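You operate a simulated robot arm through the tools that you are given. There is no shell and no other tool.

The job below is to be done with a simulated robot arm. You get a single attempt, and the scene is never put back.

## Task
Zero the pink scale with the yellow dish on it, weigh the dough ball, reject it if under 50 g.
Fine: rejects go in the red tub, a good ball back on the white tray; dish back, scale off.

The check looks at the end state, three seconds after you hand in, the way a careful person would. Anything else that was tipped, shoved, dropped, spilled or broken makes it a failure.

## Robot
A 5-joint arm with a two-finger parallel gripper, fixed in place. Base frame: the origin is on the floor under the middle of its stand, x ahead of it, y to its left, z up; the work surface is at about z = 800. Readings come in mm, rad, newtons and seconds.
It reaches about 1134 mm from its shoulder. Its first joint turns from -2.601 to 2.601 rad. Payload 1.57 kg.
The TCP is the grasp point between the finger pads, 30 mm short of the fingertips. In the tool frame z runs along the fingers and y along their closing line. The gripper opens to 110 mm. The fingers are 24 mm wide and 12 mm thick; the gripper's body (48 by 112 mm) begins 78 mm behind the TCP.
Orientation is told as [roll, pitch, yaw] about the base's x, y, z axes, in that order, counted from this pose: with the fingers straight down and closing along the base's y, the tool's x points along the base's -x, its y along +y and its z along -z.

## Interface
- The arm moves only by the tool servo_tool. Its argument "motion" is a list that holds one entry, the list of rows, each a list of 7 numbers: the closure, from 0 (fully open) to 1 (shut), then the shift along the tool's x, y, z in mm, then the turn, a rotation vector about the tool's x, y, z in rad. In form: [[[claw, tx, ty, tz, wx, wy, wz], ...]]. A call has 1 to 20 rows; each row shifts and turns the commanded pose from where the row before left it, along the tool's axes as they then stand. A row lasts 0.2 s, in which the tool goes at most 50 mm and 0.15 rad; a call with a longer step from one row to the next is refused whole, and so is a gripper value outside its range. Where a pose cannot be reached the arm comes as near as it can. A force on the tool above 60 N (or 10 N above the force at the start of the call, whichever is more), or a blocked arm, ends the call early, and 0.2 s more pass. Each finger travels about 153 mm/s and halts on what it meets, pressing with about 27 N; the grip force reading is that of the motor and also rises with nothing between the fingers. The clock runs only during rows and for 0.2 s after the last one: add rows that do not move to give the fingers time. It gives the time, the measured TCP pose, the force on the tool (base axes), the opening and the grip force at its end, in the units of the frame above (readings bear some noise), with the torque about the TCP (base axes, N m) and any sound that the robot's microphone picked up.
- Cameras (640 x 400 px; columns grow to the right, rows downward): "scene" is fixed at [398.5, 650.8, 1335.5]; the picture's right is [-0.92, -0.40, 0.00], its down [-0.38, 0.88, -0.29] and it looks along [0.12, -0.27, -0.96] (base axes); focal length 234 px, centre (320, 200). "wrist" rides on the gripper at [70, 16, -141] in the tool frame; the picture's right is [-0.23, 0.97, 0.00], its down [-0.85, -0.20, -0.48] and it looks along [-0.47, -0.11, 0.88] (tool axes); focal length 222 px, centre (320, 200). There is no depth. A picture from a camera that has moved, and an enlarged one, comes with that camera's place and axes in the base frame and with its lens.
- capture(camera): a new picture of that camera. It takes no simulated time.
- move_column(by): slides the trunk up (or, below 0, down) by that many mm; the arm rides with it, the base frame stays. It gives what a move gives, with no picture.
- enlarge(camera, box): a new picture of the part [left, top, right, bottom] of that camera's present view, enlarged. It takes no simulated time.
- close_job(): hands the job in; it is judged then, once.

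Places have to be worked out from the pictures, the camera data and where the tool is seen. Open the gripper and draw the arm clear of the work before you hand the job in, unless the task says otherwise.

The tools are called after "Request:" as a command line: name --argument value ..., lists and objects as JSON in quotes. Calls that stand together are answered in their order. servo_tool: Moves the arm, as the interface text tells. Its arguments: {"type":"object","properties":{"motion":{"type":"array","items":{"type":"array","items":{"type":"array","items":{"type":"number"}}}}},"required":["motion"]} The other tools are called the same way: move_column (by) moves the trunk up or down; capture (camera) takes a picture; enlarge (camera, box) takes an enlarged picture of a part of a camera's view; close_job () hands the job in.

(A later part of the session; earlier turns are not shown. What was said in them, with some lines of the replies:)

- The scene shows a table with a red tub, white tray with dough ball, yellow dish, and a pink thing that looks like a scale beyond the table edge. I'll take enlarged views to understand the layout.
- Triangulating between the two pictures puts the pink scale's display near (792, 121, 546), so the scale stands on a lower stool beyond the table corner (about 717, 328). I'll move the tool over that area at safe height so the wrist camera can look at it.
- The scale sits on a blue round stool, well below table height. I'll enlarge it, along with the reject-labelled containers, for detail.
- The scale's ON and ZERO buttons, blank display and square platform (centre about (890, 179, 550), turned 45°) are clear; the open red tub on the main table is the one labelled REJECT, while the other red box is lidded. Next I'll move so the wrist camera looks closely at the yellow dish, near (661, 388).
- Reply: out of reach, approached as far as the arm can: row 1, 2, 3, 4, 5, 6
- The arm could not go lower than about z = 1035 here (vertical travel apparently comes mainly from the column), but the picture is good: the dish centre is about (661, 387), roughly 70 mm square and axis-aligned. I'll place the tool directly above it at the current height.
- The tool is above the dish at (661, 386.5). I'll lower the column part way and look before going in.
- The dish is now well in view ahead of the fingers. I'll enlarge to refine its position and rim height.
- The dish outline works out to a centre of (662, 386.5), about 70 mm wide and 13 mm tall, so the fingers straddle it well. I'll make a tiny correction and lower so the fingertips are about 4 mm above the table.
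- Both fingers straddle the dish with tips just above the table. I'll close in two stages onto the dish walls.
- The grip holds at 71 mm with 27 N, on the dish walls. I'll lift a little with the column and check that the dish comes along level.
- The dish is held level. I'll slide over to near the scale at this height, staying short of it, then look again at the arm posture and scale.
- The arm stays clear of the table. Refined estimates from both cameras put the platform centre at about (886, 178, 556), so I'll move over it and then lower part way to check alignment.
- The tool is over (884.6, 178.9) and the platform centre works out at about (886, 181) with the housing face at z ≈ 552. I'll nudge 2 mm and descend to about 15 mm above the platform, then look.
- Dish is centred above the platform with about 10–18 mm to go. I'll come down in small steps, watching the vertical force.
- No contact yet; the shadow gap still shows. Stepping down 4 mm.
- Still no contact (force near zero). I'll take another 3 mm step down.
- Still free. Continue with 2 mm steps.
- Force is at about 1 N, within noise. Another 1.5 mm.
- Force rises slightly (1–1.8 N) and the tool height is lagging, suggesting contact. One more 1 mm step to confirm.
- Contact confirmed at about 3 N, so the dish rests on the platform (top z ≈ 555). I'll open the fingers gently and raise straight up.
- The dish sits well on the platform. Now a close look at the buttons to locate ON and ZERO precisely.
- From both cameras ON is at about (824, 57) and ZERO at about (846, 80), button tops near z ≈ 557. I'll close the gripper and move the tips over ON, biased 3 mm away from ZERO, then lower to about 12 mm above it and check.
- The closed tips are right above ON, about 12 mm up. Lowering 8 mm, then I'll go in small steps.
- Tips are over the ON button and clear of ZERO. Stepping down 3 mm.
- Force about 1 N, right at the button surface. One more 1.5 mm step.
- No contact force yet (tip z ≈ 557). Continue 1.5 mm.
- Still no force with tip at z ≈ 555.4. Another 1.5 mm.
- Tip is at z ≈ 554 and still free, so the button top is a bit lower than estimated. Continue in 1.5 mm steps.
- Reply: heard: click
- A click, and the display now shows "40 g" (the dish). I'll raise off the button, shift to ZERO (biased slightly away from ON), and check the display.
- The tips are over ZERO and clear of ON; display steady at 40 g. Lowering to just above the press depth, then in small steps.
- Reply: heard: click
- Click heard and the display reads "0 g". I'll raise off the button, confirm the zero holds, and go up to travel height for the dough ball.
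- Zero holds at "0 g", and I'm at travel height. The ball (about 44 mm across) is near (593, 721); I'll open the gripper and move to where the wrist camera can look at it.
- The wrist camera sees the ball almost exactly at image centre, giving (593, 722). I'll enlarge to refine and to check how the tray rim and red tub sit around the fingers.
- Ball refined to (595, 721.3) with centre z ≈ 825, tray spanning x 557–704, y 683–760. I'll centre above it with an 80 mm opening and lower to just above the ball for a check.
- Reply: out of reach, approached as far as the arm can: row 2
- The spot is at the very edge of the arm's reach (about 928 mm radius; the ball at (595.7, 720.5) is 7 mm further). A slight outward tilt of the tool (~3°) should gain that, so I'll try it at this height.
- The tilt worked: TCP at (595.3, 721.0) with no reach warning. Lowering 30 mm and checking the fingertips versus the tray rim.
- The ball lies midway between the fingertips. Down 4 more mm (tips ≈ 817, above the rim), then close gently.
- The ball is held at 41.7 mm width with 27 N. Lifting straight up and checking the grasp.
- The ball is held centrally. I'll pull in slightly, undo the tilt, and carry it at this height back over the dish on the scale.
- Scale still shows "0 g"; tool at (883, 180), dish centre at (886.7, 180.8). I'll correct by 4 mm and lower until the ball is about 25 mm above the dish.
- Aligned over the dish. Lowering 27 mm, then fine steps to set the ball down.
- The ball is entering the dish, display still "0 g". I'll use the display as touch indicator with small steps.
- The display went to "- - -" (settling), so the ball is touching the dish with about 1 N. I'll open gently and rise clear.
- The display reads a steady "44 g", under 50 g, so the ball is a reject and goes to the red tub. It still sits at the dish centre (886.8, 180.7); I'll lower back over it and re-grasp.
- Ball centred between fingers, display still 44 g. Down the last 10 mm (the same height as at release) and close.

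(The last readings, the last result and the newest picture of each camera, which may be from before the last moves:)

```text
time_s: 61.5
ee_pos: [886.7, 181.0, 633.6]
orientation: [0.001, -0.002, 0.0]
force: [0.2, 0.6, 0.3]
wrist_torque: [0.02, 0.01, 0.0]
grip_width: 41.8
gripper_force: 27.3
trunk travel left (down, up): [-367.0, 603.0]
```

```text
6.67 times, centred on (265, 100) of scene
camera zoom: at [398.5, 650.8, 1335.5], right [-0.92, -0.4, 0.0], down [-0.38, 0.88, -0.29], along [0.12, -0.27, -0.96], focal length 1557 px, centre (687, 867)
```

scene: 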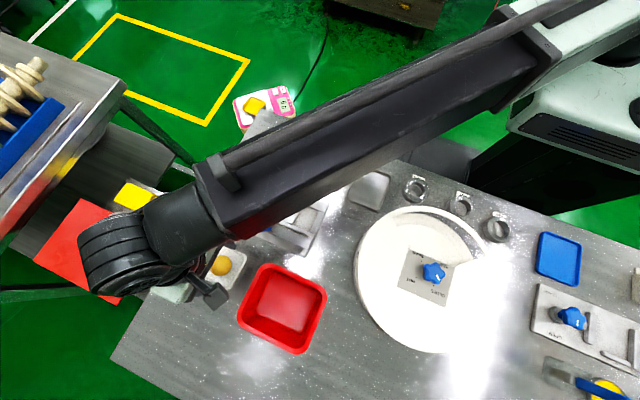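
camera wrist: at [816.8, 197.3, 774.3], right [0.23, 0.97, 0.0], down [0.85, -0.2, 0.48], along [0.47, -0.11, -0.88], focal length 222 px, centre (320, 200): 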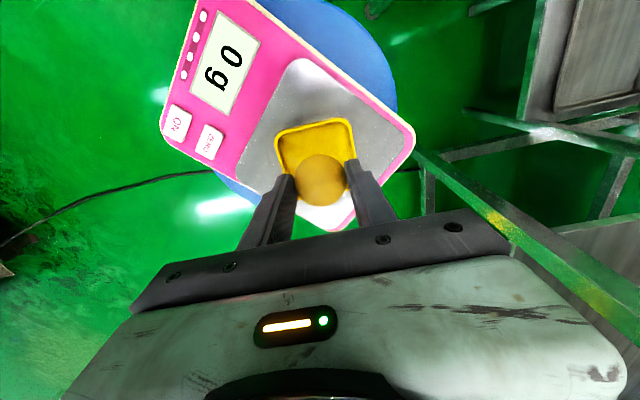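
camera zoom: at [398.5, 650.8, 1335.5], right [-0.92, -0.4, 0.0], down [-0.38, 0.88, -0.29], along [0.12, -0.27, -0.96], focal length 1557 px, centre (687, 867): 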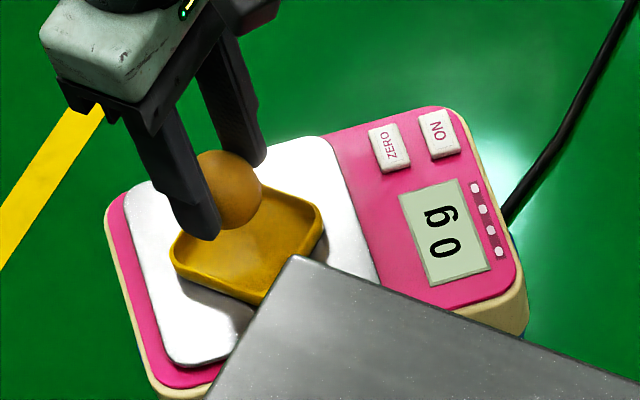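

The scale returned to "0 g" with the ball lifted. Raising to travel height and carrying the ball over the red tub, centred near (437, 738).

Request:
move_column --by 325

Request:
servo_tool --motion '[[[0.66, 30, 37.1, 0, 0, 0, 0], [0.66, 30, 37.1, 0, 0, 0, 0], [0.66, 30, 37.1, 0, 0, 0, 0], [0.66, 30, 37.1, 0, 0, 0, 0], [0.66, 30, 37.1, 0, 0, 0, 0], [0.66, 30, 37.1, 0, 0, 0, 0], [0.66, 30, 37.1, 0, 0, 0, 0], [0.66, 30, 37.1, 0, 0, 0, 0], [0.66, 30, 37.1, 0, 0, 0, 0], [0.66, 30, 37.1, 0, 0, 0, 0], [0.66, 30, 37.1, 0, 0, 0, 0], [0.66, 30, 37.1, 0, 0, 0, 0], [0.66, 30, 37.1, 0, 0, 0, 0], [0.66, 30, 37.1, 0, 0, 0, 0], [0.66, 30, 37.1, 0, 0, 0, 0], [0.66, 0, 0, 0, 0, 0, 0]]]'

Request:
capture --camera "wrist"

Request:
capture --camera "scene"

```text
time_s: 64.7
ee_pos: [885.5, 181.4, 959.1]
orientation: [0.003, -0.001, 0.0]
force: [-0.6, 0.2, -0.7]
wrist_torque: [0.01, 0.0, -0.03]
grip_width: 41.9
gripper_force: 26.5
trunk travel left (down, up): [-692.0, 278.0]
```

```text
time_s: 68.1
ee_pos: [435.4, 741.3, 958.2]
orientation: [0.003, -0.003, -0.001]
force: [0.9, -0.4, -1.0]
wrist_torque: [0.01, 0.01, -0.01]
grip_width: 42.0
gripper_force: 26.9
trunk travel left (down, up): [-692.0, 278.0]
```

```text
taken
camera wrist: at [365.8, 756.1, 1099.2], right [0.23, 0.97, 0.0], down [0.85, -0.2, 0.48], along [0.47, -0.11, -0.88], focal length 222 px, centre (320, 200)
```

wrist: 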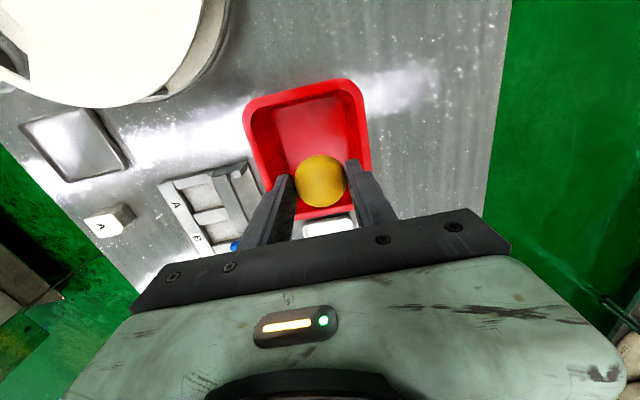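

```text
taken
```

scene: 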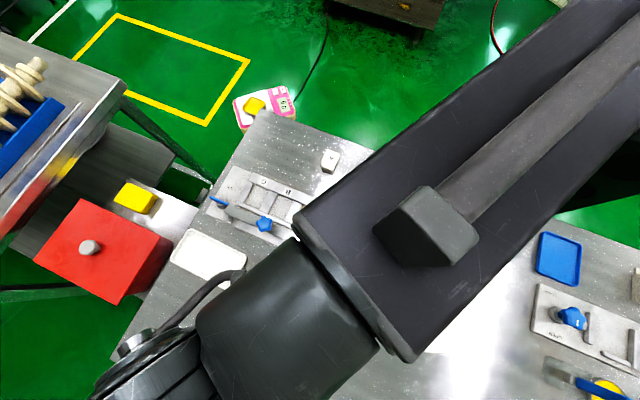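

The tub's centre works out near (440, 735); I'll correct by about 5 mm and lower part way for a check.

Request:
servo_tool --motion '[[[0.66, -4, -4.5, 0, 0, 0, 0], [0.66, 0, 0, 0, 0, 0, 0]]]'

Request:
move_column --by -45

Request:
enlarge --camera "wrist" --box '[220, 50, 420, 230]'

```text
time_s: 68.7
ee_pos: [441.5, 735.6, 958.7]
orientation: [0.004, -0.003, 0.001]
force: [-0.5, 0.4, -0.5]
wrist_torque: [-0.01, 0.03, 0.0]
grip_width: 41.7
gripper_force: 26.9
trunk travel left (down, up): [-692.0, 278.0]
```

```text
time_s: 69.5
ee_pos: [440.5, 734.3, 913.0]
orientation: [0.003, -0.002, 0.002]
force: [0.0, -0.8, -0.7]
wrist_torque: [0.02, -0.01, 0.0]
grip_width: 41.8
gripper_force: 26.8
trunk travel left (down, up): [-647.0, 323.0]
```

```text
2.22 times, centred on (320, 140) of wrist
camera zoom: at [370.9, 750.3, 1054.4], right [0.23, 0.97, 0.0], down [0.85, -0.2, 0.48], along [0.47, -0.11, -0.88], focal length 494 px, centre (320, 333)
```

zoom: 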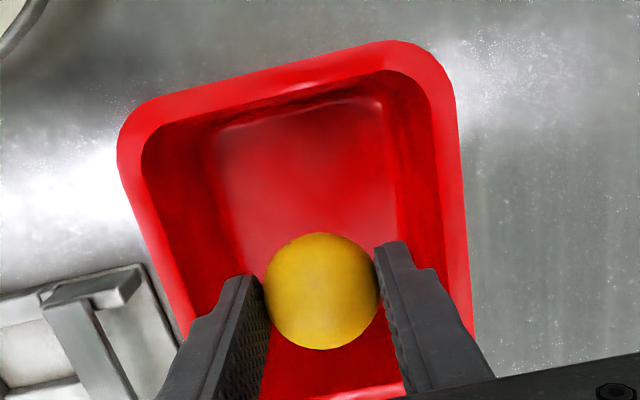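

Ball is inside the rim outline; the tub floor centre is about (439, 730). I'll shift 4 mm and lower the ball to just above the tub floor.

Request:
servo_tool --motion '[[[0.66, 1, -4, 0, 0, 0, 0], [0.66, 0, 0, 0, 0, 0, 0]]]'

Request:
move_column --by -45

Request:
enlarge --camera "wrist" --box '[200, 50, 440, 230]'

Request:
capture --camera "scene"

```text
time_s: 70.1
ee_pos: [438.1, 730.2, 914.0]
orientation: [0.004, -0.002, 0.0]
force: [-0.5, 0.2, 0.0]
wrist_torque: [0.01, -0.02, 0.0]
grip_width: 42.0
gripper_force: 26.7
trunk travel left (down, up): [-647.0, 323.0]
```

```text
time_s: 71.0
ee_pos: [439.7, 730.7, 868.6]
orientation: [0.003, -0.002, 0.001]
force: [0.3, -0.2, -0.8]
wrist_torque: [-0.01, 0.01, -0.01]
grip_width: 41.6
gripper_force: 26.9
trunk travel left (down, up): [-602.0, 368.0]
```

```text
2.22 times, centred on (320, 140) of wrist
camera zoom: at [369.5, 746.2, 1009.3], right [0.23, 0.97, 0.0], down [0.85, -0.2, 0.48], along [0.47, -0.11, -0.88], focal length 494 px, centre (320, 333)
```

zoom: 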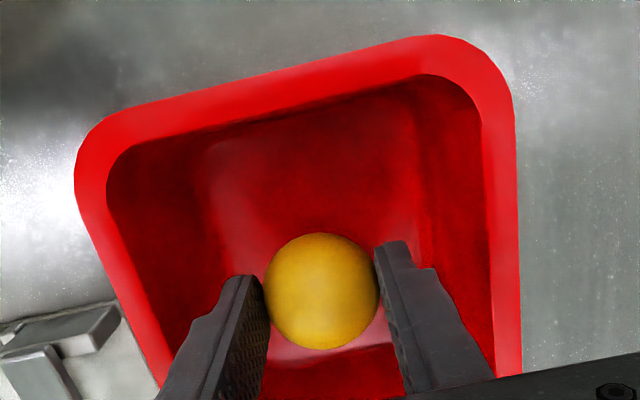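

```text
taken
```

scene: 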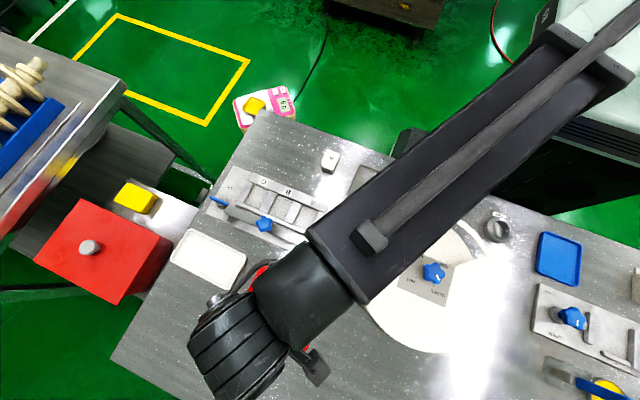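

Fingers have room on both sides inside the tub. Lowering further in two steps.

Request:
move_column --by -12

Request:
move_column --by -4

Request:
enlarge --camera "wrist" --box '[200, 50, 440, 230]'

```text
time_s: 71.6
ee_pos: [438.4, 731.0, 856.2]
orientation: [0.004, -0.001, 0.001]
force: [-0.2, 0.6, -0.2]
wrist_torque: [-0.01, 0.03, 0.01]
grip_width: 41.4
gripper_force: 27.0
trunk travel left (down, up): [-590.0, 380.0]
```

```text
time_s: 72.2
ee_pos: [438.5, 730.7, 851.7]
orientation: [0.005, -0.002, -0.002]
force: [0.5, 0.8, 0.0]
wrist_torque: [-0.02, -0.01, 0.01]
grip_width: 41.7
gripper_force: 27.1
trunk travel left (down, up): [-586.0, 384.0]
```

```text
2.22 times, centred on (320, 140) of wrist
camera zoom: at [369.5, 746.2, 993.3], right [0.23, 0.97, 0.0], down [0.85, -0.2, 0.48], along [0.47, -0.11, -0.88], focal length 494 px, centre (320, 333)
```

zoom: 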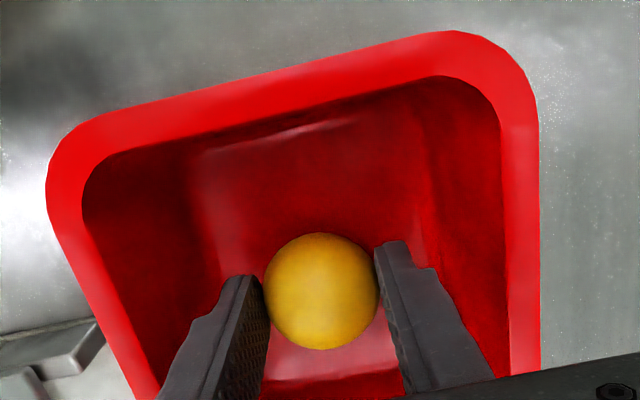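

No contact yet; ball bottom is about 4 mm above the floor. One more 2 mm and then I release gently.

Request:
move_column --by -2

Request:
servo_tool --motion '[[[0.61, 0, 0, 0, 0, 0, 0], [0.58, 0, 0, 0, 0, 0, 0], [0.54, 0, 0, 0, 0, 0, 0], [0.5, 0, 0, 0, 0, 0, 0], [0.5, 0, 0, 0, 0, 0, 0]]]'

Request:
enlarge --camera "wrist" --box '[200, 50, 440, 230]'

```text
time_s: 72.7
ee_pos: [440.5, 730.8, 850.8]
orientation: [0.004, -0.001, 0.0]
force: [0.2, 0.0, 0.5]
wrist_torque: [0.05, 0.01, -0.01]
grip_width: 41.8
gripper_force: 26.8
trunk travel left (down, up): [-584.0, 386.0]
```

```text
time_s: 73.9
ee_pos: [438.8, 729.6, 851.5]
orientation: [0.003, -0.003, 0.001]
force: [-1.0, 0.8, -0.3]
wrist_torque: [0.0, -0.04, 0.01]
grip_width: 55.2
gripper_force: 0.0
trunk travel left (down, up): [-584.0, 386.0]
```

```text
2.22 times, centred on (320, 140) of wrist
camera zoom: at [369.5, 746.2, 991.3], right [0.23, 0.97, 0.0], down [0.85, -0.2, 0.48], along [0.47, -0.11, -0.88], focal length 494 px, centre (320, 333)
```

zoom: 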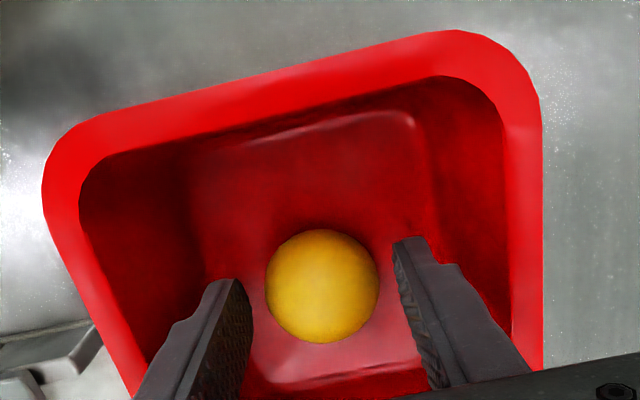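

The ball rests in the red tub. I'll rise straight out, then travel back to above the scale's ON button with the fingers closing on the way.

Request:
move_column --by 105

Request:
capture --camera "wrist"

Request:
servo_tool --motion '[[[0.5, -22.44, -39.62, 0, 0, 0, 0], [0.5, -22.44, -39.62, 0, 0, 0, 0], [0.5, -22.44, -39.62, 0, 0, 0, 0], [0.5, -22.44, -39.62, 0, 0, 0, 0], [0.7, -22.44, -39.62, 0, 0, 0, 0], [1, -22.44, -39.62, 0, 0, 0, 0], [1, -22.44, -39.62, 0, 0, 0, 0], [1, -22.44, -39.62, 0, 0, 0, 0], [1, -22.44, -39.62, 0, 0, 0, 0], [1, -22.44, -39.62, 0, 0, 0, 0], [1, -22.44, -39.62, 0, 0, 0, 0], [1, -22.44, -39.62, 0, 0, 0, 0], [1, -22.44, -39.62, 0, 0, 0, 0], [1, -22.44, -39.62, 0, 0, 0, 0], [1, -22.44, -39.62, 0, 0, 0, 0], [1, -22.44, -39.62, 0, 0, 0, 0], [1, -22.44, -39.62, 0, 0, 0, 0], [1, 0, 0, 0, 0, 0, 0]]]'

Request:
capture --camera "scene"

Request:
capture --camera "wrist"

```text
time_s: 75.2
ee_pos: [439.3, 730.7, 955.6]
orientation: [0.004, -0.002, 0.0]
force: [0.9, -0.4, 0.6]
wrist_torque: [0.04, 0.0, -0.01]
grip_width: 55.0
gripper_force: 0.1
trunk travel left (down, up): [-689.0, 281.0]
```

```text
taken
camera wrist: at [369.5, 746.3, 1096.3], right [0.23, 0.97, 0.0], down [0.85, -0.2, 0.48], along [0.47, -0.11, -0.88], focal length 222 px, centre (320, 200)
```

wrist: 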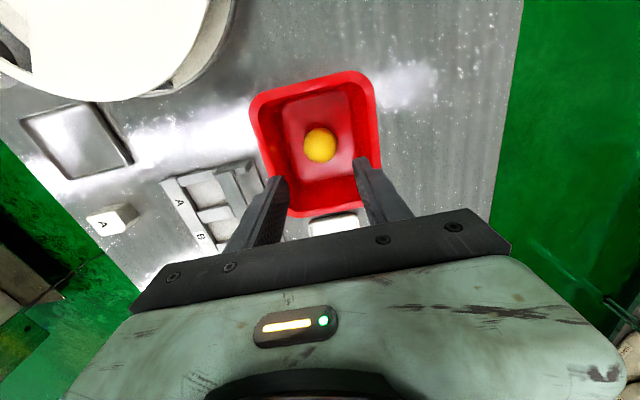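

```text
time_s: 79.0
ee_pos: [819.2, 57.4, 954.9]
orientation: [0.004, 0.0, 0.0]
force: [0.7, -0.5, 0.6]
wrist_torque: [-0.03, 0.0, 0.02]
grip_width: 0.1
gripper_force: 21.0
trunk travel left (down, up): [-689.0, 281.0]
```

```text
taken
```

scene: 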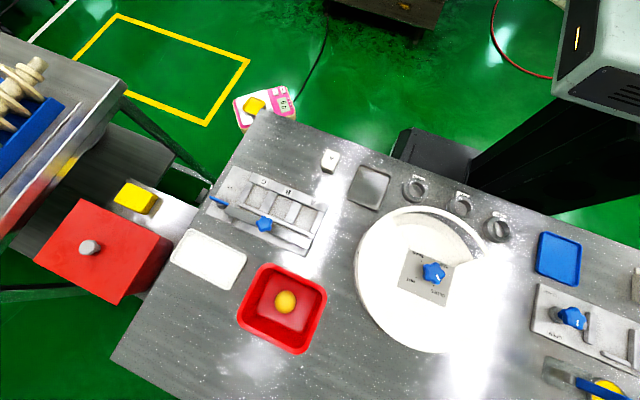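

```text
taken
camera wrist: at [750.0, 71.6, 1096.3], right [0.23, 0.97, 0.0], down [0.85, -0.2, 0.48], along [0.47, -0.11, -0.88], focal length 222 px, centre (320, 200)
```

wrist: 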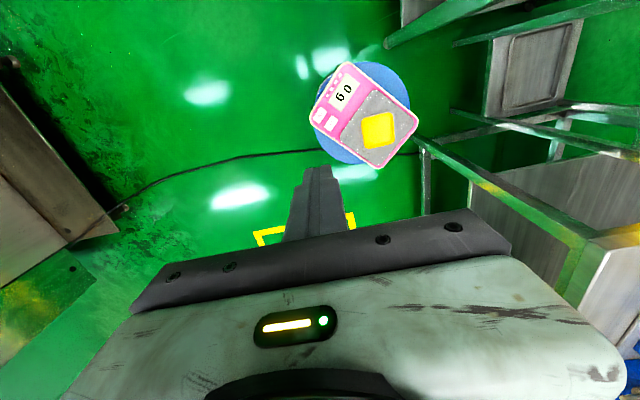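

The ball is in the tub and the tool is back over the ON button. I'll fine-correct and lower to about 20 mm above it to verify alignment.

Request:
servo_tool --motion '[[[1, -1, 1, 0, 0, 0, 0], [1, 0, 0, 0, 0, 0, 0]]]'

Request:
move_column --by -358

Request:
enlarge --camera "wrist" --box '[260, 20, 460, 220]'

Request:
enlarge --camera "scene" --box '[230, 70, 310, 130]'

```text
time_s: 79.6
ee_pos: [820.0, 58.5, 957.2]
orientation: [0.003, -0.001, -0.001]
force: [-1.4, -0.8, -0.3]
wrist_torque: [0.0, -0.01, 0.02]
grip_width: 0.0
gripper_force: 21.4
trunk travel left (down, up): [-689.0, 281.0]
```

```text
time_s: 83.1
ee_pos: [820.0, 57.8, 598.6]
orientation: [0.004, -0.001, -0.001]
force: [0.5, 0.7, 0.1]
wrist_torque: [0.01, 0.0, 0.01]
grip_width: 0.0
gripper_force: 20.9
trunk travel left (down, up): [-331.0, 639.0]
```

```text
2.00 times, centred on (360, 120) of wrist
camera zoom: at [750.6, 73.5, 738.4], right [0.23, 0.97, 0.0], down [0.85, -0.2, 0.48], along [0.47, -0.11, -0.88], focal length 444 px, centre (240, 360)
```

zoom: 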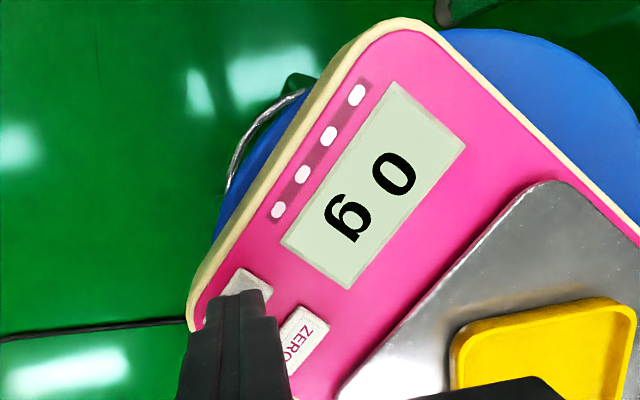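

```text
6.67 times, centred on (270, 100) of scene
camera zoom: at [398.5, 650.8, 1335.5], right [-0.92, -0.4, 0.0], down [-0.38, 0.88, -0.29], along [0.12, -0.27, -0.96], focal length 1557 px, centre (653, 867)
```

zoom: 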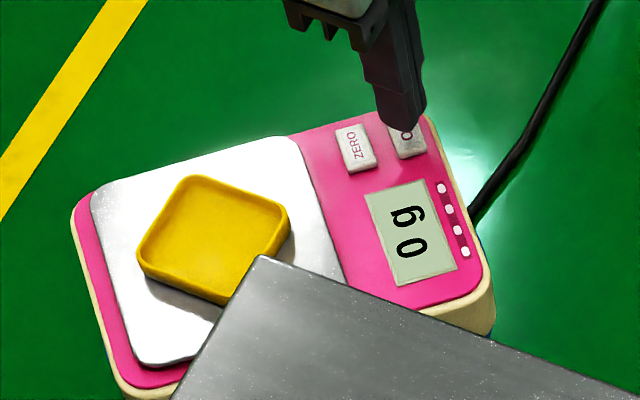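

Aligned over ON, display "0 g". Lowering with small final steps until the click.

Request:
move_column --by -11.5

Request:
move_column --by -1.5

Request:
move_column --by -1.5

Request:
enlarge --camera "scene" --box '[230, 70, 310, 130]'

```text
time_s: 83.7
ee_pos: [820.6, 57.5, 585.3]
orientation: [0.001, -0.004, 0.0]
force: [0.4, -0.4, 0.1]
wrist_torque: [-0.01, -0.01, 0.03]
grip_width: 0.0
gripper_force: 21.1
trunk travel left (down, up): [-319.0, 651.0]
```

```text
time_s: 84.2
ee_pos: [820.5, 59.4, 584.6]
orientation: [0.002, -0.002, 0.0]
force: [0.4, 0.5, 0.2]
wrist_torque: [-0.01, -0.05, 0.01]
grip_width: 0.1
gripper_force: 21.0
trunk travel left (down, up): [-318.0, 652.0]
```

```text
time_s: 84.7
ee_pos: [820.2, 58.1, 583.9]
orientation: [0.004, -0.004, 0.001]
force: [0.1, -1.0, 2.4]
wrist_torque: [0.01, 0.0, -0.02]
grip_width: 0.0
gripper_force: 21.6
trunk travel left (down, up): [-316.0, 654.0]
heard: click
```

```text
6.67 times, centred on (270, 100) of scene
camera zoom: at [398.5, 650.8, 1335.5], right [-0.92, -0.4, 0.0], down [-0.38, 0.88, -0.29], along [0.12, -0.27, -0.96], focal length 1557 px, centre (653, 867)
```

zoom: 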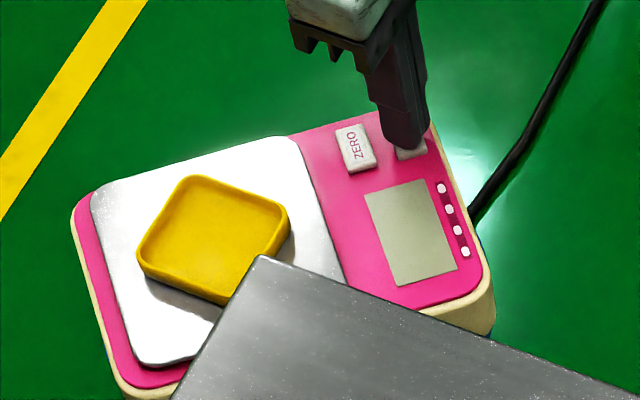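

The display is blank, so the scale is off. I'll rise, open the fingers to about 94 mm and move above the dish at (886.7, 180.8).

Request:
move_column --by 65

Request:
servo_tool --motion '[[[1, -22, 41.1, 0, 0, 0, 0], [0.5, -22, 41.1, 0, 0, 0, 0], [0.15, -22.1, 41.1, 0, 0, 0, 0], [0.15, 0, 0, 0, 0, 0, 0], [0.15, 0, 0, 0, 0, 0, 0]]]'

Request:
enlarge --camera "wrist" --box '[160, 0, 420, 220]'

Request:
enlarge --camera "wrist" --box '[250, 90, 390, 220]'

```text
time_s: 85.8
ee_pos: [820.3, 59.5, 648.4]
orientation: [0.002, -0.001, -0.001]
force: [0.0, -0.2, 0.5]
wrist_torque: [-0.02, 0.02, 0.0]
grip_width: 0.1
gripper_force: 21.3
trunk travel left (down, up): [-381.0, 589.0]
```

```text
time_s: 87.0
ee_pos: [885.1, 181.7, 646.9]
orientation: [0.004, -0.001, 0.0]
force: [0.0, 0.4, 0.3]
wrist_torque: [0.02, 0.01, 0.0]
grip_width: 93.7
gripper_force: 0.0
trunk travel left (down, up): [-381.0, 589.0]
```

```text
1.82 times, centred on (290, 110) of wrist
camera zoom: at [815.5, 197.5, 788.8], right [0.23, 0.97, 0.0], down [0.85, -0.2, 0.48], along [0.47, -0.11, -0.88], focal length 404 px, centre (374, 364)
```

zoom: 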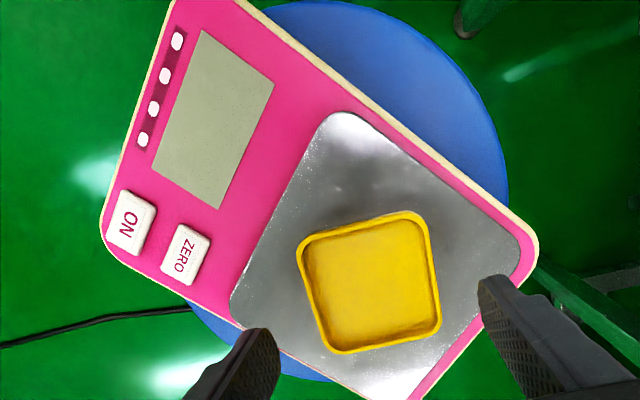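

```text
3.08 times, centred on (320, 155) of wrist
camera zoom: at [815.5, 197.5, 788.8], right [0.23, 0.97, 0.0], down [0.85, -0.2, 0.48], along [0.47, -0.11, -0.88], focal length 684 px, centre (320, 338)
```

zoom: 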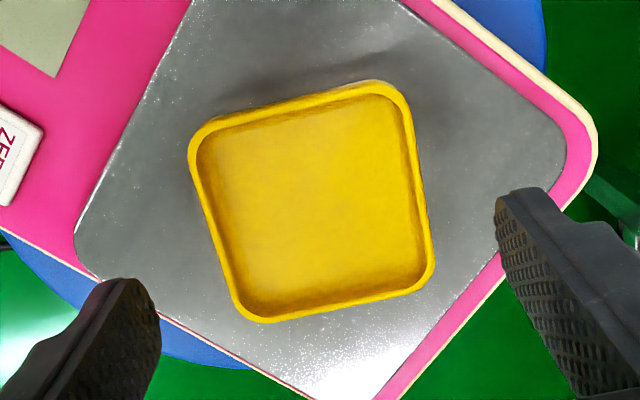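

Scale off, dish in place. Small correction, then descend to the same height at which I released it and grip.

Request:
servo_tool --motion '[[[0.15, -1.2, -0.6, 0, 0, 0, 0], [0.15, 0, 0, 0, 0, 0, 0]]]'

Request:
move_column --by -58.3

Request:
enlarge --camera "wrist" --box '[230, 80, 410, 230]'

```text
time_s: 87.6
ee_pos: [885.9, 181.9, 647.8]
orientation: [0.003, -0.002, 0.001]
force: [-0.2, 0.3, 0.6]
wrist_torque: [0.03, -0.02, -0.01]
grip_width: 93.1
gripper_force: 0.1
trunk travel left (down, up): [-381.0, 589.0]
```

```text
time_s: 88.6
ee_pos: [886.2, 181.5, 590.2]
orientation: [0.005, -0.001, 0.0]
force: [0.1, 0.2, 0.7]
wrist_torque: [0.0, -0.02, 0.01]
grip_width: 93.6
gripper_force: 0.1
trunk travel left (down, up): [-323.0, 647.0]
```

```text
2.67 times, centred on (320, 155) of wrist
camera zoom: at [817.3, 196.8, 730.5], right [0.23, 0.97, 0.0], down [0.85, -0.2, 0.48], along [0.47, -0.11, -0.88], focal length 592 px, centre (320, 320)
```

zoom: 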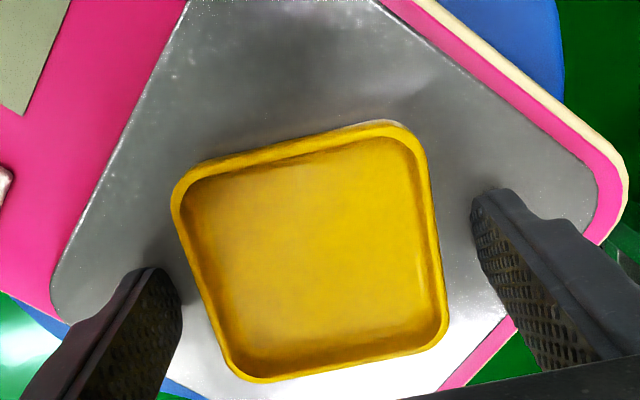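

Fingers straddle the dish symmetrically, tips just above the platform. Closing in stages.

Request:
servo_tool --motion '[[[0.28, 0, 0, 0, 0, 0, 0], [0.33, 0, 0, 0, 0, 0, 0], [0.36, 0, 0, 0, 0, 0, 0], [0.5, 0, 0, 0, 0, 0, 0], [0.5, 0, 0, 0, 0, 0, 0]]]'

Request:
move_column --by 25

Request:
enlarge --camera "wrist" --box '[180, 0, 440, 230]'

Request:
enlarge --camera "scene" --box '[220, 60, 310, 130]'

```text
time_s: 89.8
ee_pos: [887.9, 182.6, 590.3]
orientation: [0.004, -0.003, -0.001]
force: [0.9, 0.2, 0.1]
wrist_torque: [0.01, 0.02, -0.01]
grip_width: 71.1
gripper_force: 27.6
trunk travel left (down, up): [-323.0, 647.0]
```

```text
time_s: 90.5
ee_pos: [887.0, 181.2, 615.0]
orientation: [0.003, -0.001, 0.0]
force: [-0.5, 0.0, 0.9]
wrist_torque: [0.01, 0.04, 0.01]
grip_width: 71.1
gripper_force: 27.4
trunk travel left (down, up): [-348.0, 622.0]
```

```text
1.74 times, centred on (310, 115) of wrist
camera zoom: at [817.4, 196.8, 755.5], right [0.23, 0.97, 0.0], down [0.85, -0.2, 0.48], along [0.47, -0.11, -0.88], focal length 386 px, centre (337, 348)
```

zoom: 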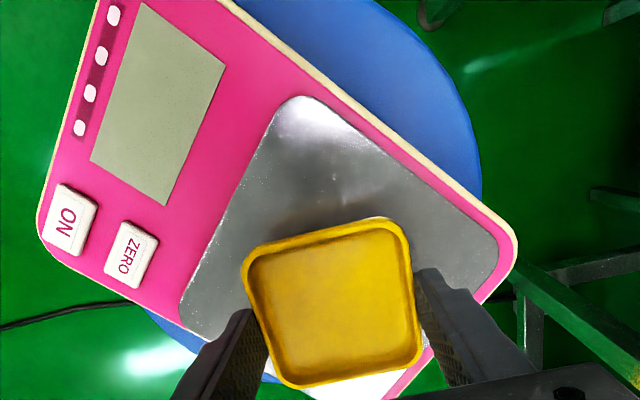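

```text
5.71 times, centred on (265, 95) of scene
camera zoom: at [398.5, 650.8, 1335.5], right [-0.92, -0.4, 0.0], down [-0.38, 0.88, -0.29], along [0.12, -0.27, -0.96], focal length 1334 px, centre (634, 800)
```

zoom: 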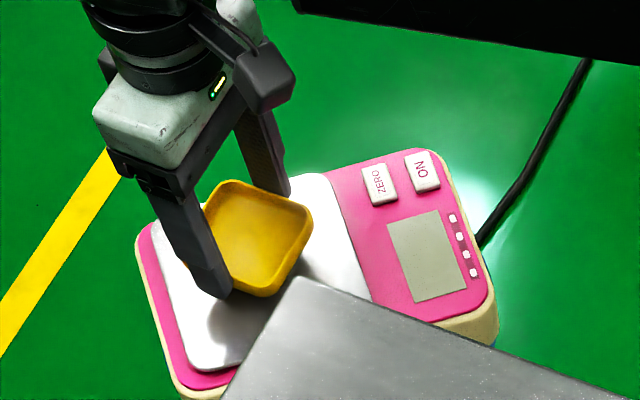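

Dish held again and the scale remains off. I'll rise to travel height and carry it back over its original spot on the table.

Request:
move_column --by 280

Request:
servo_tool --motion '[[[0.5, 32.1, 29.43, 0, 0, 0, 0], [0.5, 32.1, 29.43, 0, 0, 0, 0], [0.5, 32.1, 29.43, 0, 0, 0, 0], [0.5, 32.1, 29.43, 0, 0, 0, 0], [0.5, 32.1, 29.43, 0, 0, 0, 0], [0.5, 32.1, 29.43, 0, 0, 0, 0], [0.5, 32.1, 29.43, 0, 0, 0, 0], [0.5, 0, 0, 0, 0, 0, 0], [0.5, 0, 0, 0, 0, 0, 0]]]'

Request:
capture --camera "wrist"

Request:
capture --camera "scene"

```text
time_s: 93.3
ee_pos: [886.7, 182.3, 893.1]
orientation: [0.003, -0.003, 0.0]
force: [0.0, 0.4, -0.2]
wrist_torque: [0.03, 0.0, 0.03]
grip_width: 71.4
gripper_force: 27.0
trunk travel left (down, up): [-628.0, 342.0]
```

```text
time_s: 95.3
ee_pos: [661.4, 386.4, 894.7]
orientation: [0.004, 0.0, -0.003]
force: [-0.2, 0.0, -0.4]
wrist_torque: [-0.03, -0.01, -0.01]
grip_width: 71.2
gripper_force: 26.9
trunk travel left (down, up): [-628.0, 342.0]
```

```text
taken
camera wrist: at [592.8, 401.7, 1035.5], right [0.23, 0.97, 0.0], down [0.85, -0.2, 0.48], along [0.47, -0.11, -0.88], focal length 222 px, centre (320, 200)
```

wrist: 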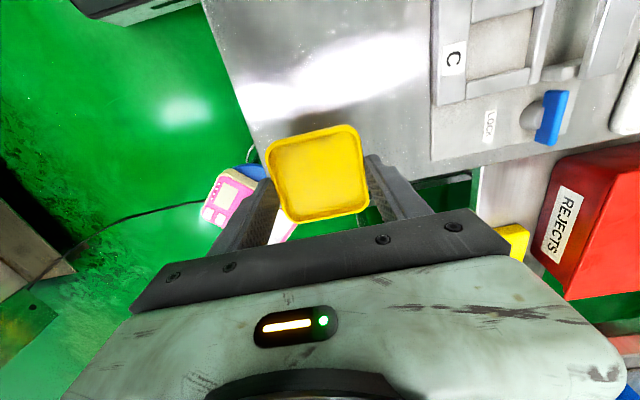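

```text
taken
```

scene: 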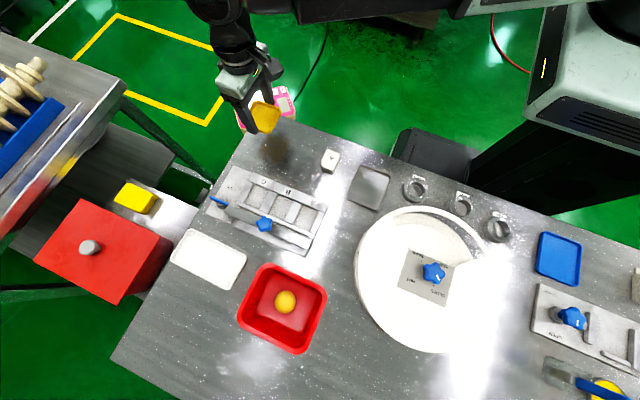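

Over the original spot (662.8, 385.7). A 1 mm correction, then lowering to a few mm above the table.

Request:
servo_tool --motion '[[[0.5, 0, 1.1, 0, 0, 0, 0], [0.5, 0, 0, 0, 0, 0, 0]]]'

Request:
move_column --by -55

Request:
move_column --by -2.5

Request:
enlarge --camera "scene" --box '[220, 80, 310, 150]'

```text
time_s: 95.9
ee_pos: [662.6, 388.0, 894.1]
orientation: [0.005, -0.001, -0.002]
force: [-0.5, -0.3, 0.6]
wrist_torque: [0.01, -0.01, -0.01]
grip_width: 70.8
gripper_force: 27.2
trunk travel left (down, up): [-628.0, 342.0]
```

```text
time_s: 96.9
ee_pos: [662.6, 387.7, 839.9]
orientation: [0.003, -0.003, 0.0]
force: [-0.2, 0.6, 0.3]
wrist_torque: [-0.01, -0.03, -0.02]
grip_width: 71.0
gripper_force: 26.7
trunk travel left (down, up): [-573.0, 397.0]
```

```text
time_s: 97.4
ee_pos: [663.1, 387.6, 838.7]
orientation: [0.003, -0.002, 0.0]
force: [0.3, -0.1, -0.7]
wrist_torque: [-0.02, 0.01, -0.01]
grip_width: 71.0
gripper_force: 26.5
trunk travel left (down, up): [-571.0, 399.0]
```

```text
5.71 times, centred on (265, 115) of scene
camera zoom: at [398.5, 650.8, 1335.5], right [-0.92, -0.4, 0.0], down [-0.38, 0.88, -0.29], along [0.12, -0.27, -0.96], focal length 1334 px, centre (634, 686)
```

zoom: 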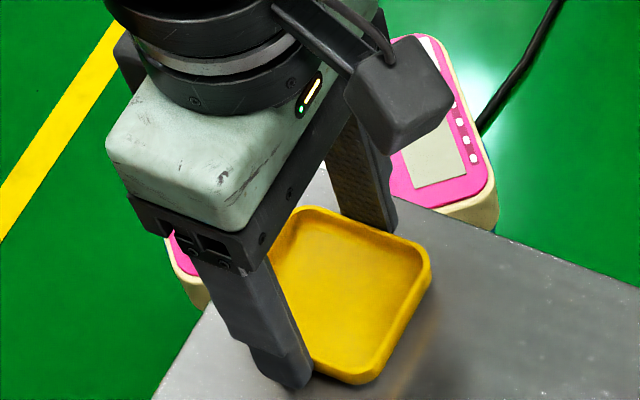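

Almost down; no contact force yet. Small steps to touch the table.

Request:
move_column --by -1.5

Request:
move_column --by -1

Request:
enlarge --camera "wrist" --box '[230, 80, 410, 230]'

```text
time_s: 97.9
ee_pos: [663.4, 387.8, 836.1]
orientation: [0.003, -0.002, 0.001]
force: [0.3, 0.4, 0.0]
wrist_torque: [0.01, -0.01, -0.04]
grip_width: 71.2
gripper_force: 27.0
trunk travel left (down, up): [-569.0, 401.0]
```

```text
time_s: 98.4
ee_pos: [663.0, 386.9, 835.7]
orientation: [0.003, -0.002, 0.0]
force: [0.9, 0.2, 0.1]
wrist_torque: [0.0, 0.0, 0.02]
grip_width: 71.1
gripper_force: 26.9
trunk travel left (down, up): [-568.0, 402.0]
```

```text
2.67 times, centred on (320, 155) of wrist
camera zoom: at [592.9, 403.0, 975.5], right [0.23, 0.97, 0.0], down [0.85, -0.2, 0.48], along [0.47, -0.11, -0.88], focal length 592 px, centre (320, 320)
```

zoom: 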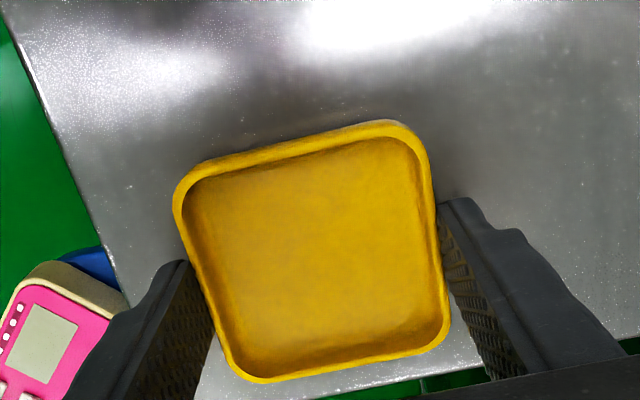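

Camera height 975.5 is within half a millimetre of the original grasp height. One more 1 mm step to confirm contact.

Request:
move_column --by -1

Request:
servo_tool --motion '[[[0.5, 0, 0, 0, 0, 0, 0]]]'

```text
time_s: 98.9
ee_pos: [662.2, 387.4, 833.8]
orientation: [0.003, -0.002, 0.0]
force: [0.6, 0.4, -0.5]
wrist_torque: [0.01, 0.02, -0.01]
grip_width: 71.3
gripper_force: 26.8
trunk travel left (down, up): [-567.0, 403.0]
```

```text
time_s: 99.3
ee_pos: [662.8, 388.1, 833.3]
orientation: [0.004, -0.001, 0.0]
force: [-0.5, 0.1, -0.4]
wrist_torque: [-0.02, 0.01, 0.0]
grip_width: 71.3
gripper_force: 27.5
trunk travel left (down, up): [-567.0, 403.0]
```

No contact yet; the dish was likely regripped about a millimetre higher relative to the fingers. Two more 0.8 mm steps, watching force (tips still ~3 mm above the table).

Request:
move_column --by -0.8

Request:
servo_tool --motion '[[[0.5, 0, 0, 0, 0, 0, 0]]]'

Request:
enlarge --camera "scene" --box '[240, 100, 300, 150]'

```text
time_s: 99.8
ee_pos: [663.0, 388.0, 833.2]
orientation: [0.003, -0.002, -0.001]
force: [0.9, 1.2, -0.3]
wrist_torque: [0.01, 0.01, 0.02]
grip_width: 71.3
gripper_force: 27.1
trunk travel left (down, up): [-566.0, 404.0]
```

```text
time_s: 100.2
ee_pos: [661.7, 387.9, 833.0]
orientation: [0.003, -0.004, 0.001]
force: [-0.4, 0.3, -0.2]
wrist_torque: [0.0, -0.02, 0.0]
grip_width: 71.1
gripper_force: 26.9
trunk travel left (down, up): [-566.0, 404.0]
```

```text
8.00 times, centred on (270, 125) of scene
camera zoom: at [398.5, 650.8, 1335.5], right [-0.92, -0.4, 0.0], down [-0.38, 0.88, -0.29], along [0.12, -0.27, -0.96], focal length 1868 px, centre (720, 800)
```

zoom: 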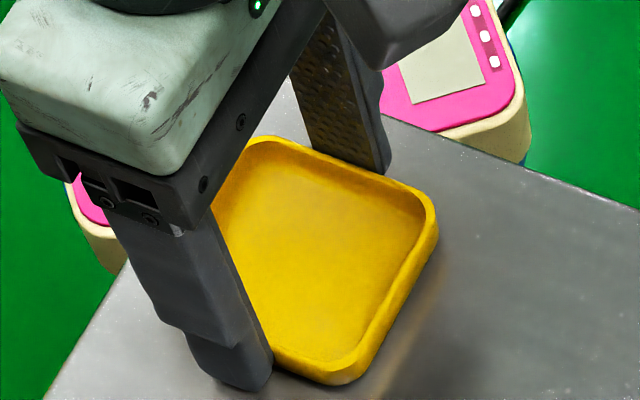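

Visually almost touching. One more 1 mm step.

Request:
move_column --by -1

Request:
servo_tool --motion '[[[0.5, 0, 0, 0, 0, 0, 0]]]'

```text
time_s: 100.7
ee_pos: [663.5, 387.7, 831.4]
orientation: [0.003, -0.002, -0.001]
force: [-0.6, -0.2, -0.9]
wrist_torque: [0.02, 0.01, 0.01]
grip_width: 71.0
gripper_force: 26.8
trunk travel left (down, up): [-565.0, 405.0]
```

```text
time_s: 101.1
ee_pos: [662.6, 388.7, 832.2]
orientation: [0.003, -0.002, 0.001]
force: [-0.2, -0.2, -0.3]
wrist_torque: [0.0, -0.04, 0.01]
grip_width: 71.2
gripper_force: 27.3
trunk travel left (down, up): [-565.0, 405.0]
```

Force still near zero with tips about 1.7 mm above the table. I'll zoom in tightly at the dish's lower edge to judge the remaining gap.

Request:
enlarge --camera "scene" --box '[262, 118, 302, 148]'

Request:
enlarge --camera "wrist" --box '[255, 110, 375, 200]'

```text
13.33 times, centred on (282, 133) of scene
camera zoom: at [398.5, 650.8, 1335.5], right [-0.92, -0.4, 0.0], down [-0.38, 0.88, -0.29], along [0.12, -0.27, -0.96], focal length 3113 px, centre (827, 1093)
```

zoom: 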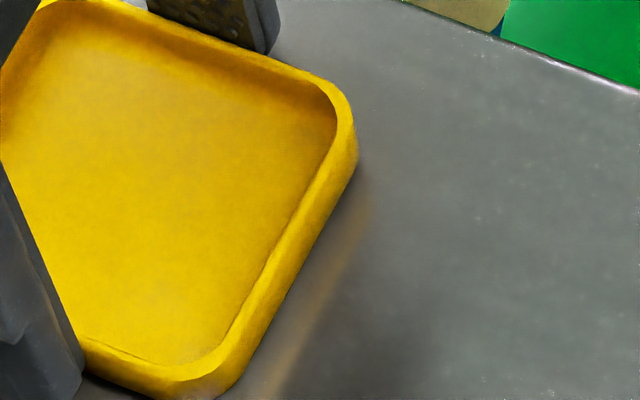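

```text
4.44 times, centred on (315, 155) of wrist
camera zoom: at [592.9, 403.0, 972.7], right [0.23, 0.97, 0.0], down [0.85, -0.2, 0.48], along [0.47, -0.11, -0.88], focal length 987 px, centre (342, 400)
```

zoom: 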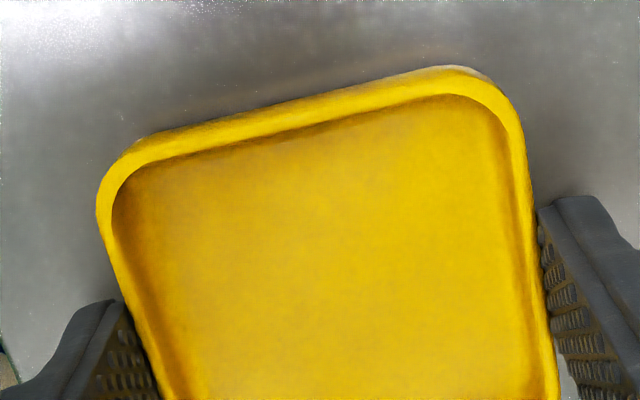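

I'll take the same zoom box as right after the original grasp, for a direct comparison of the dish's height and place.

Request:
enlarge --camera "scene" --box '[210, 80, 310, 160]'

```text
5.00 times, centred on (260, 120) of scene
camera zoom: at [398.5, 650.8, 1335.5], right [-0.92, -0.4, 0.0], down [-0.38, 0.88, -0.29], along [0.12, -0.27, -0.96], focal length 1168 px, centre (620, 600)
```

zoom: 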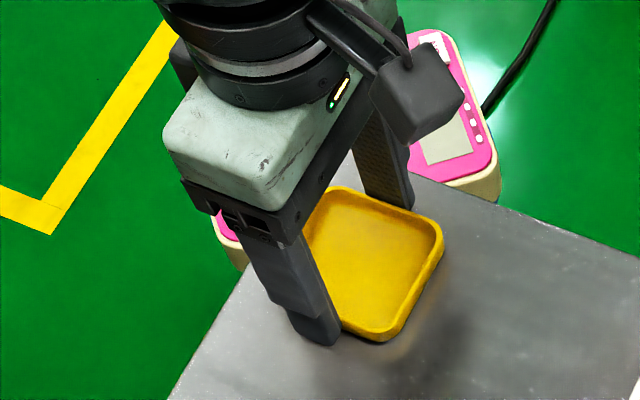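

The dish outline matches the original picture almost pixel for pixel. I'll lower another 0.7 mm and release gently.

Request:
move_column --by -0.7

Request:
servo_tool --motion '[[[0.345, 0, 0, 0, 0, 0, 0], [0.32, 0, 0, 0, 0, 0, 0], [0.25, 0, 0, 0, 0, 0, 0], [0.15, 0, 0, 0, 0, 0, 0], [0.15, 0, 0, 0, 0, 0, 0]]]'

Request:
enlarge --camera "scene" --box '[210, 80, 310, 160]'

Request:
enlarge --camera "wrist" --box '[230, 80, 410, 230]'

```text
time_s: 101.7
ee_pos: [662.8, 388.9, 830.9]
orientation: [0.004, -0.001, 0.001]
force: [0.0, 0.7, 2.3]
wrist_torque: [-0.06, 0.01, 0.01]
grip_width: 71.3
gripper_force: 26.8
trunk travel left (down, up): [-565.0, 405.0]
```

```text
time_s: 102.8
ee_pos: [662.5, 388.9, 830.9]
orientation: [0.003, -0.002, 0.0]
force: [0.0, -0.2, -0.4]
wrist_torque: [0.02, 0.0, 0.0]
grip_width: 93.7
gripper_force: 0.1
trunk travel left (down, up): [-565.0, 405.0]
```

```text
5.00 times, centred on (260, 120) of scene
camera zoom: at [398.5, 650.8, 1335.5], right [-0.92, -0.4, 0.0], down [-0.38, 0.88, -0.29], along [0.12, -0.27, -0.96], focal length 1168 px, centre (620, 600)
```

zoom: 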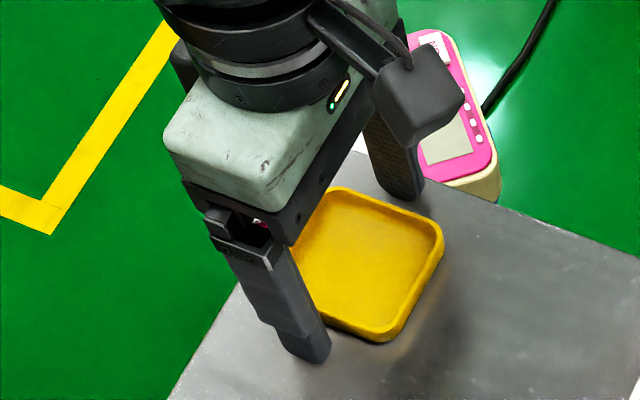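

```text
2.67 times, centred on (320, 155) of wrist
camera zoom: at [592.9, 403.0, 972.0], right [0.23, 0.97, 0.0], down [0.85, -0.2, 0.48], along [0.47, -0.11, -0.88], focal length 592 px, centre (320, 320)
```

zoom: 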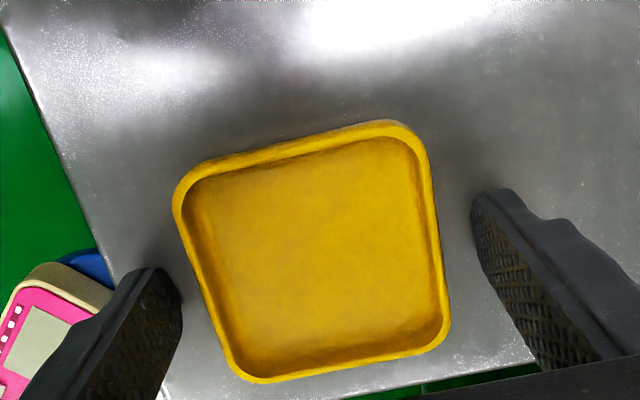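

Contact was felt (2.3 N) and the dish released in its original place. Now I raise straight up and draw the arm back, clear of the work, with the gripper open.

Request:
move_column --by 200

Request:
servo_tool --motion '[[[0, 15, -40, 0, 0, 0, 0], [0, 15, -40, 0, 0, 0, 0], [0, 15, -40, 0, 0, 0, 0], [0, 15, -40, 0, 0, 0, 0], [0, 15, -40, 0, 0, 0, 0], [0, 15, -40, 0, 0, 0, 0], [0, 15, -40, 0, 0, 0, 0], [0, 0, 0, 0, 0, 0, 0]]]'

Request:
capture --camera "scene"

Request:
enlarge --camera "scene" --box '[220, 70, 310, 150]'

Request:
enlarge --camera "scene" --box '[150, 220, 340, 360]'

```text
time_s: 105.0
ee_pos: [662.4, 387.6, 1031.0]
orientation: [0.004, -0.002, 0.002]
force: [-0.3, 1.1, -0.3]
wrist_torque: [0.01, -0.02, -0.06]
grip_width: 93.4
gripper_force: 0.2
trunk travel left (down, up): [-765.0, 205.0]
```

```text
time_s: 106.8
ee_pos: [562.7, 107.5, 1031.6]
orientation: [0.002, 0.0, -0.001]
force: [0.0, -0.4, 0.7]
wrist_torque: [0.03, -0.02, 0.0]
grip_width: 110.0
gripper_force: 0.0
out of reach, approached as far as the arm can: row 7
trunk travel left (down, up): [-765.0, 205.0]
```

```text
taken
```

scene: 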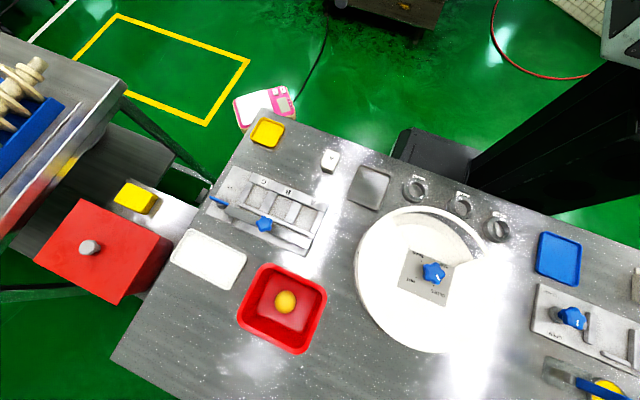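

```text
5.00 times, centred on (265, 110) of scene
camera zoom: at [398.5, 650.8, 1335.5], right [-0.92, -0.4, 0.0], down [-0.38, 0.88, -0.29], along [0.12, -0.27, -0.96], focal length 1168 px, centre (595, 650)
```

zoom: 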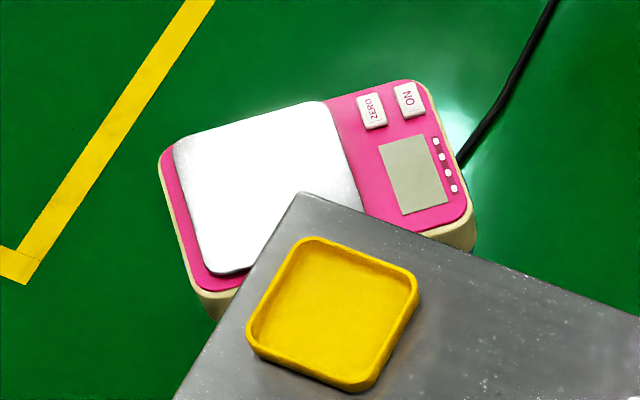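

```text
2.86 times, centred on (245, 290) of scene
camera zoom: at [398.5, 650.8, 1335.5], right [-0.92, -0.4, 0.0], down [-0.38, 0.88, -0.29], along [0.12, -0.27, -0.96], focal length 667 px, centre (534, -57)
```

zoom: 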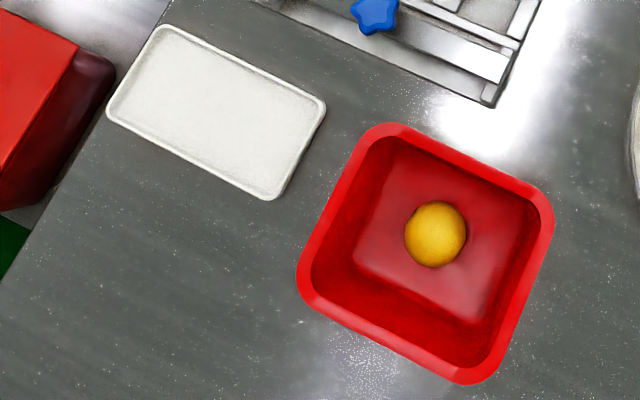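

Final pictures show the 44 g ball in the red tub and the dish back where it was. The scale is off and unmoved, nothing else was disturbed, and the gripper is open with the arm clear. Handing in.

Request:
close_job

```text
The job is handed in.
```

The dough ball weighed 44 g with the scale zeroed under the yellow dish. That is under 50 g, so I rejected it into the red tub.

The last pictures before handing in show:
- **Ball:** sitting on the floor of the red tub, the open one labelled REJECT. The other red box, labelled REJECTS, has a lid and I left it alone.
- **Dish:** back in its original spot on the table; the before and after pictures match closely.
- **Scale:** off, with a blank display, and not moved.
- **White tray and the rest of the table:** unchanged in those pictures.
- **Arm:** gripper open and drawn back clear of the work.
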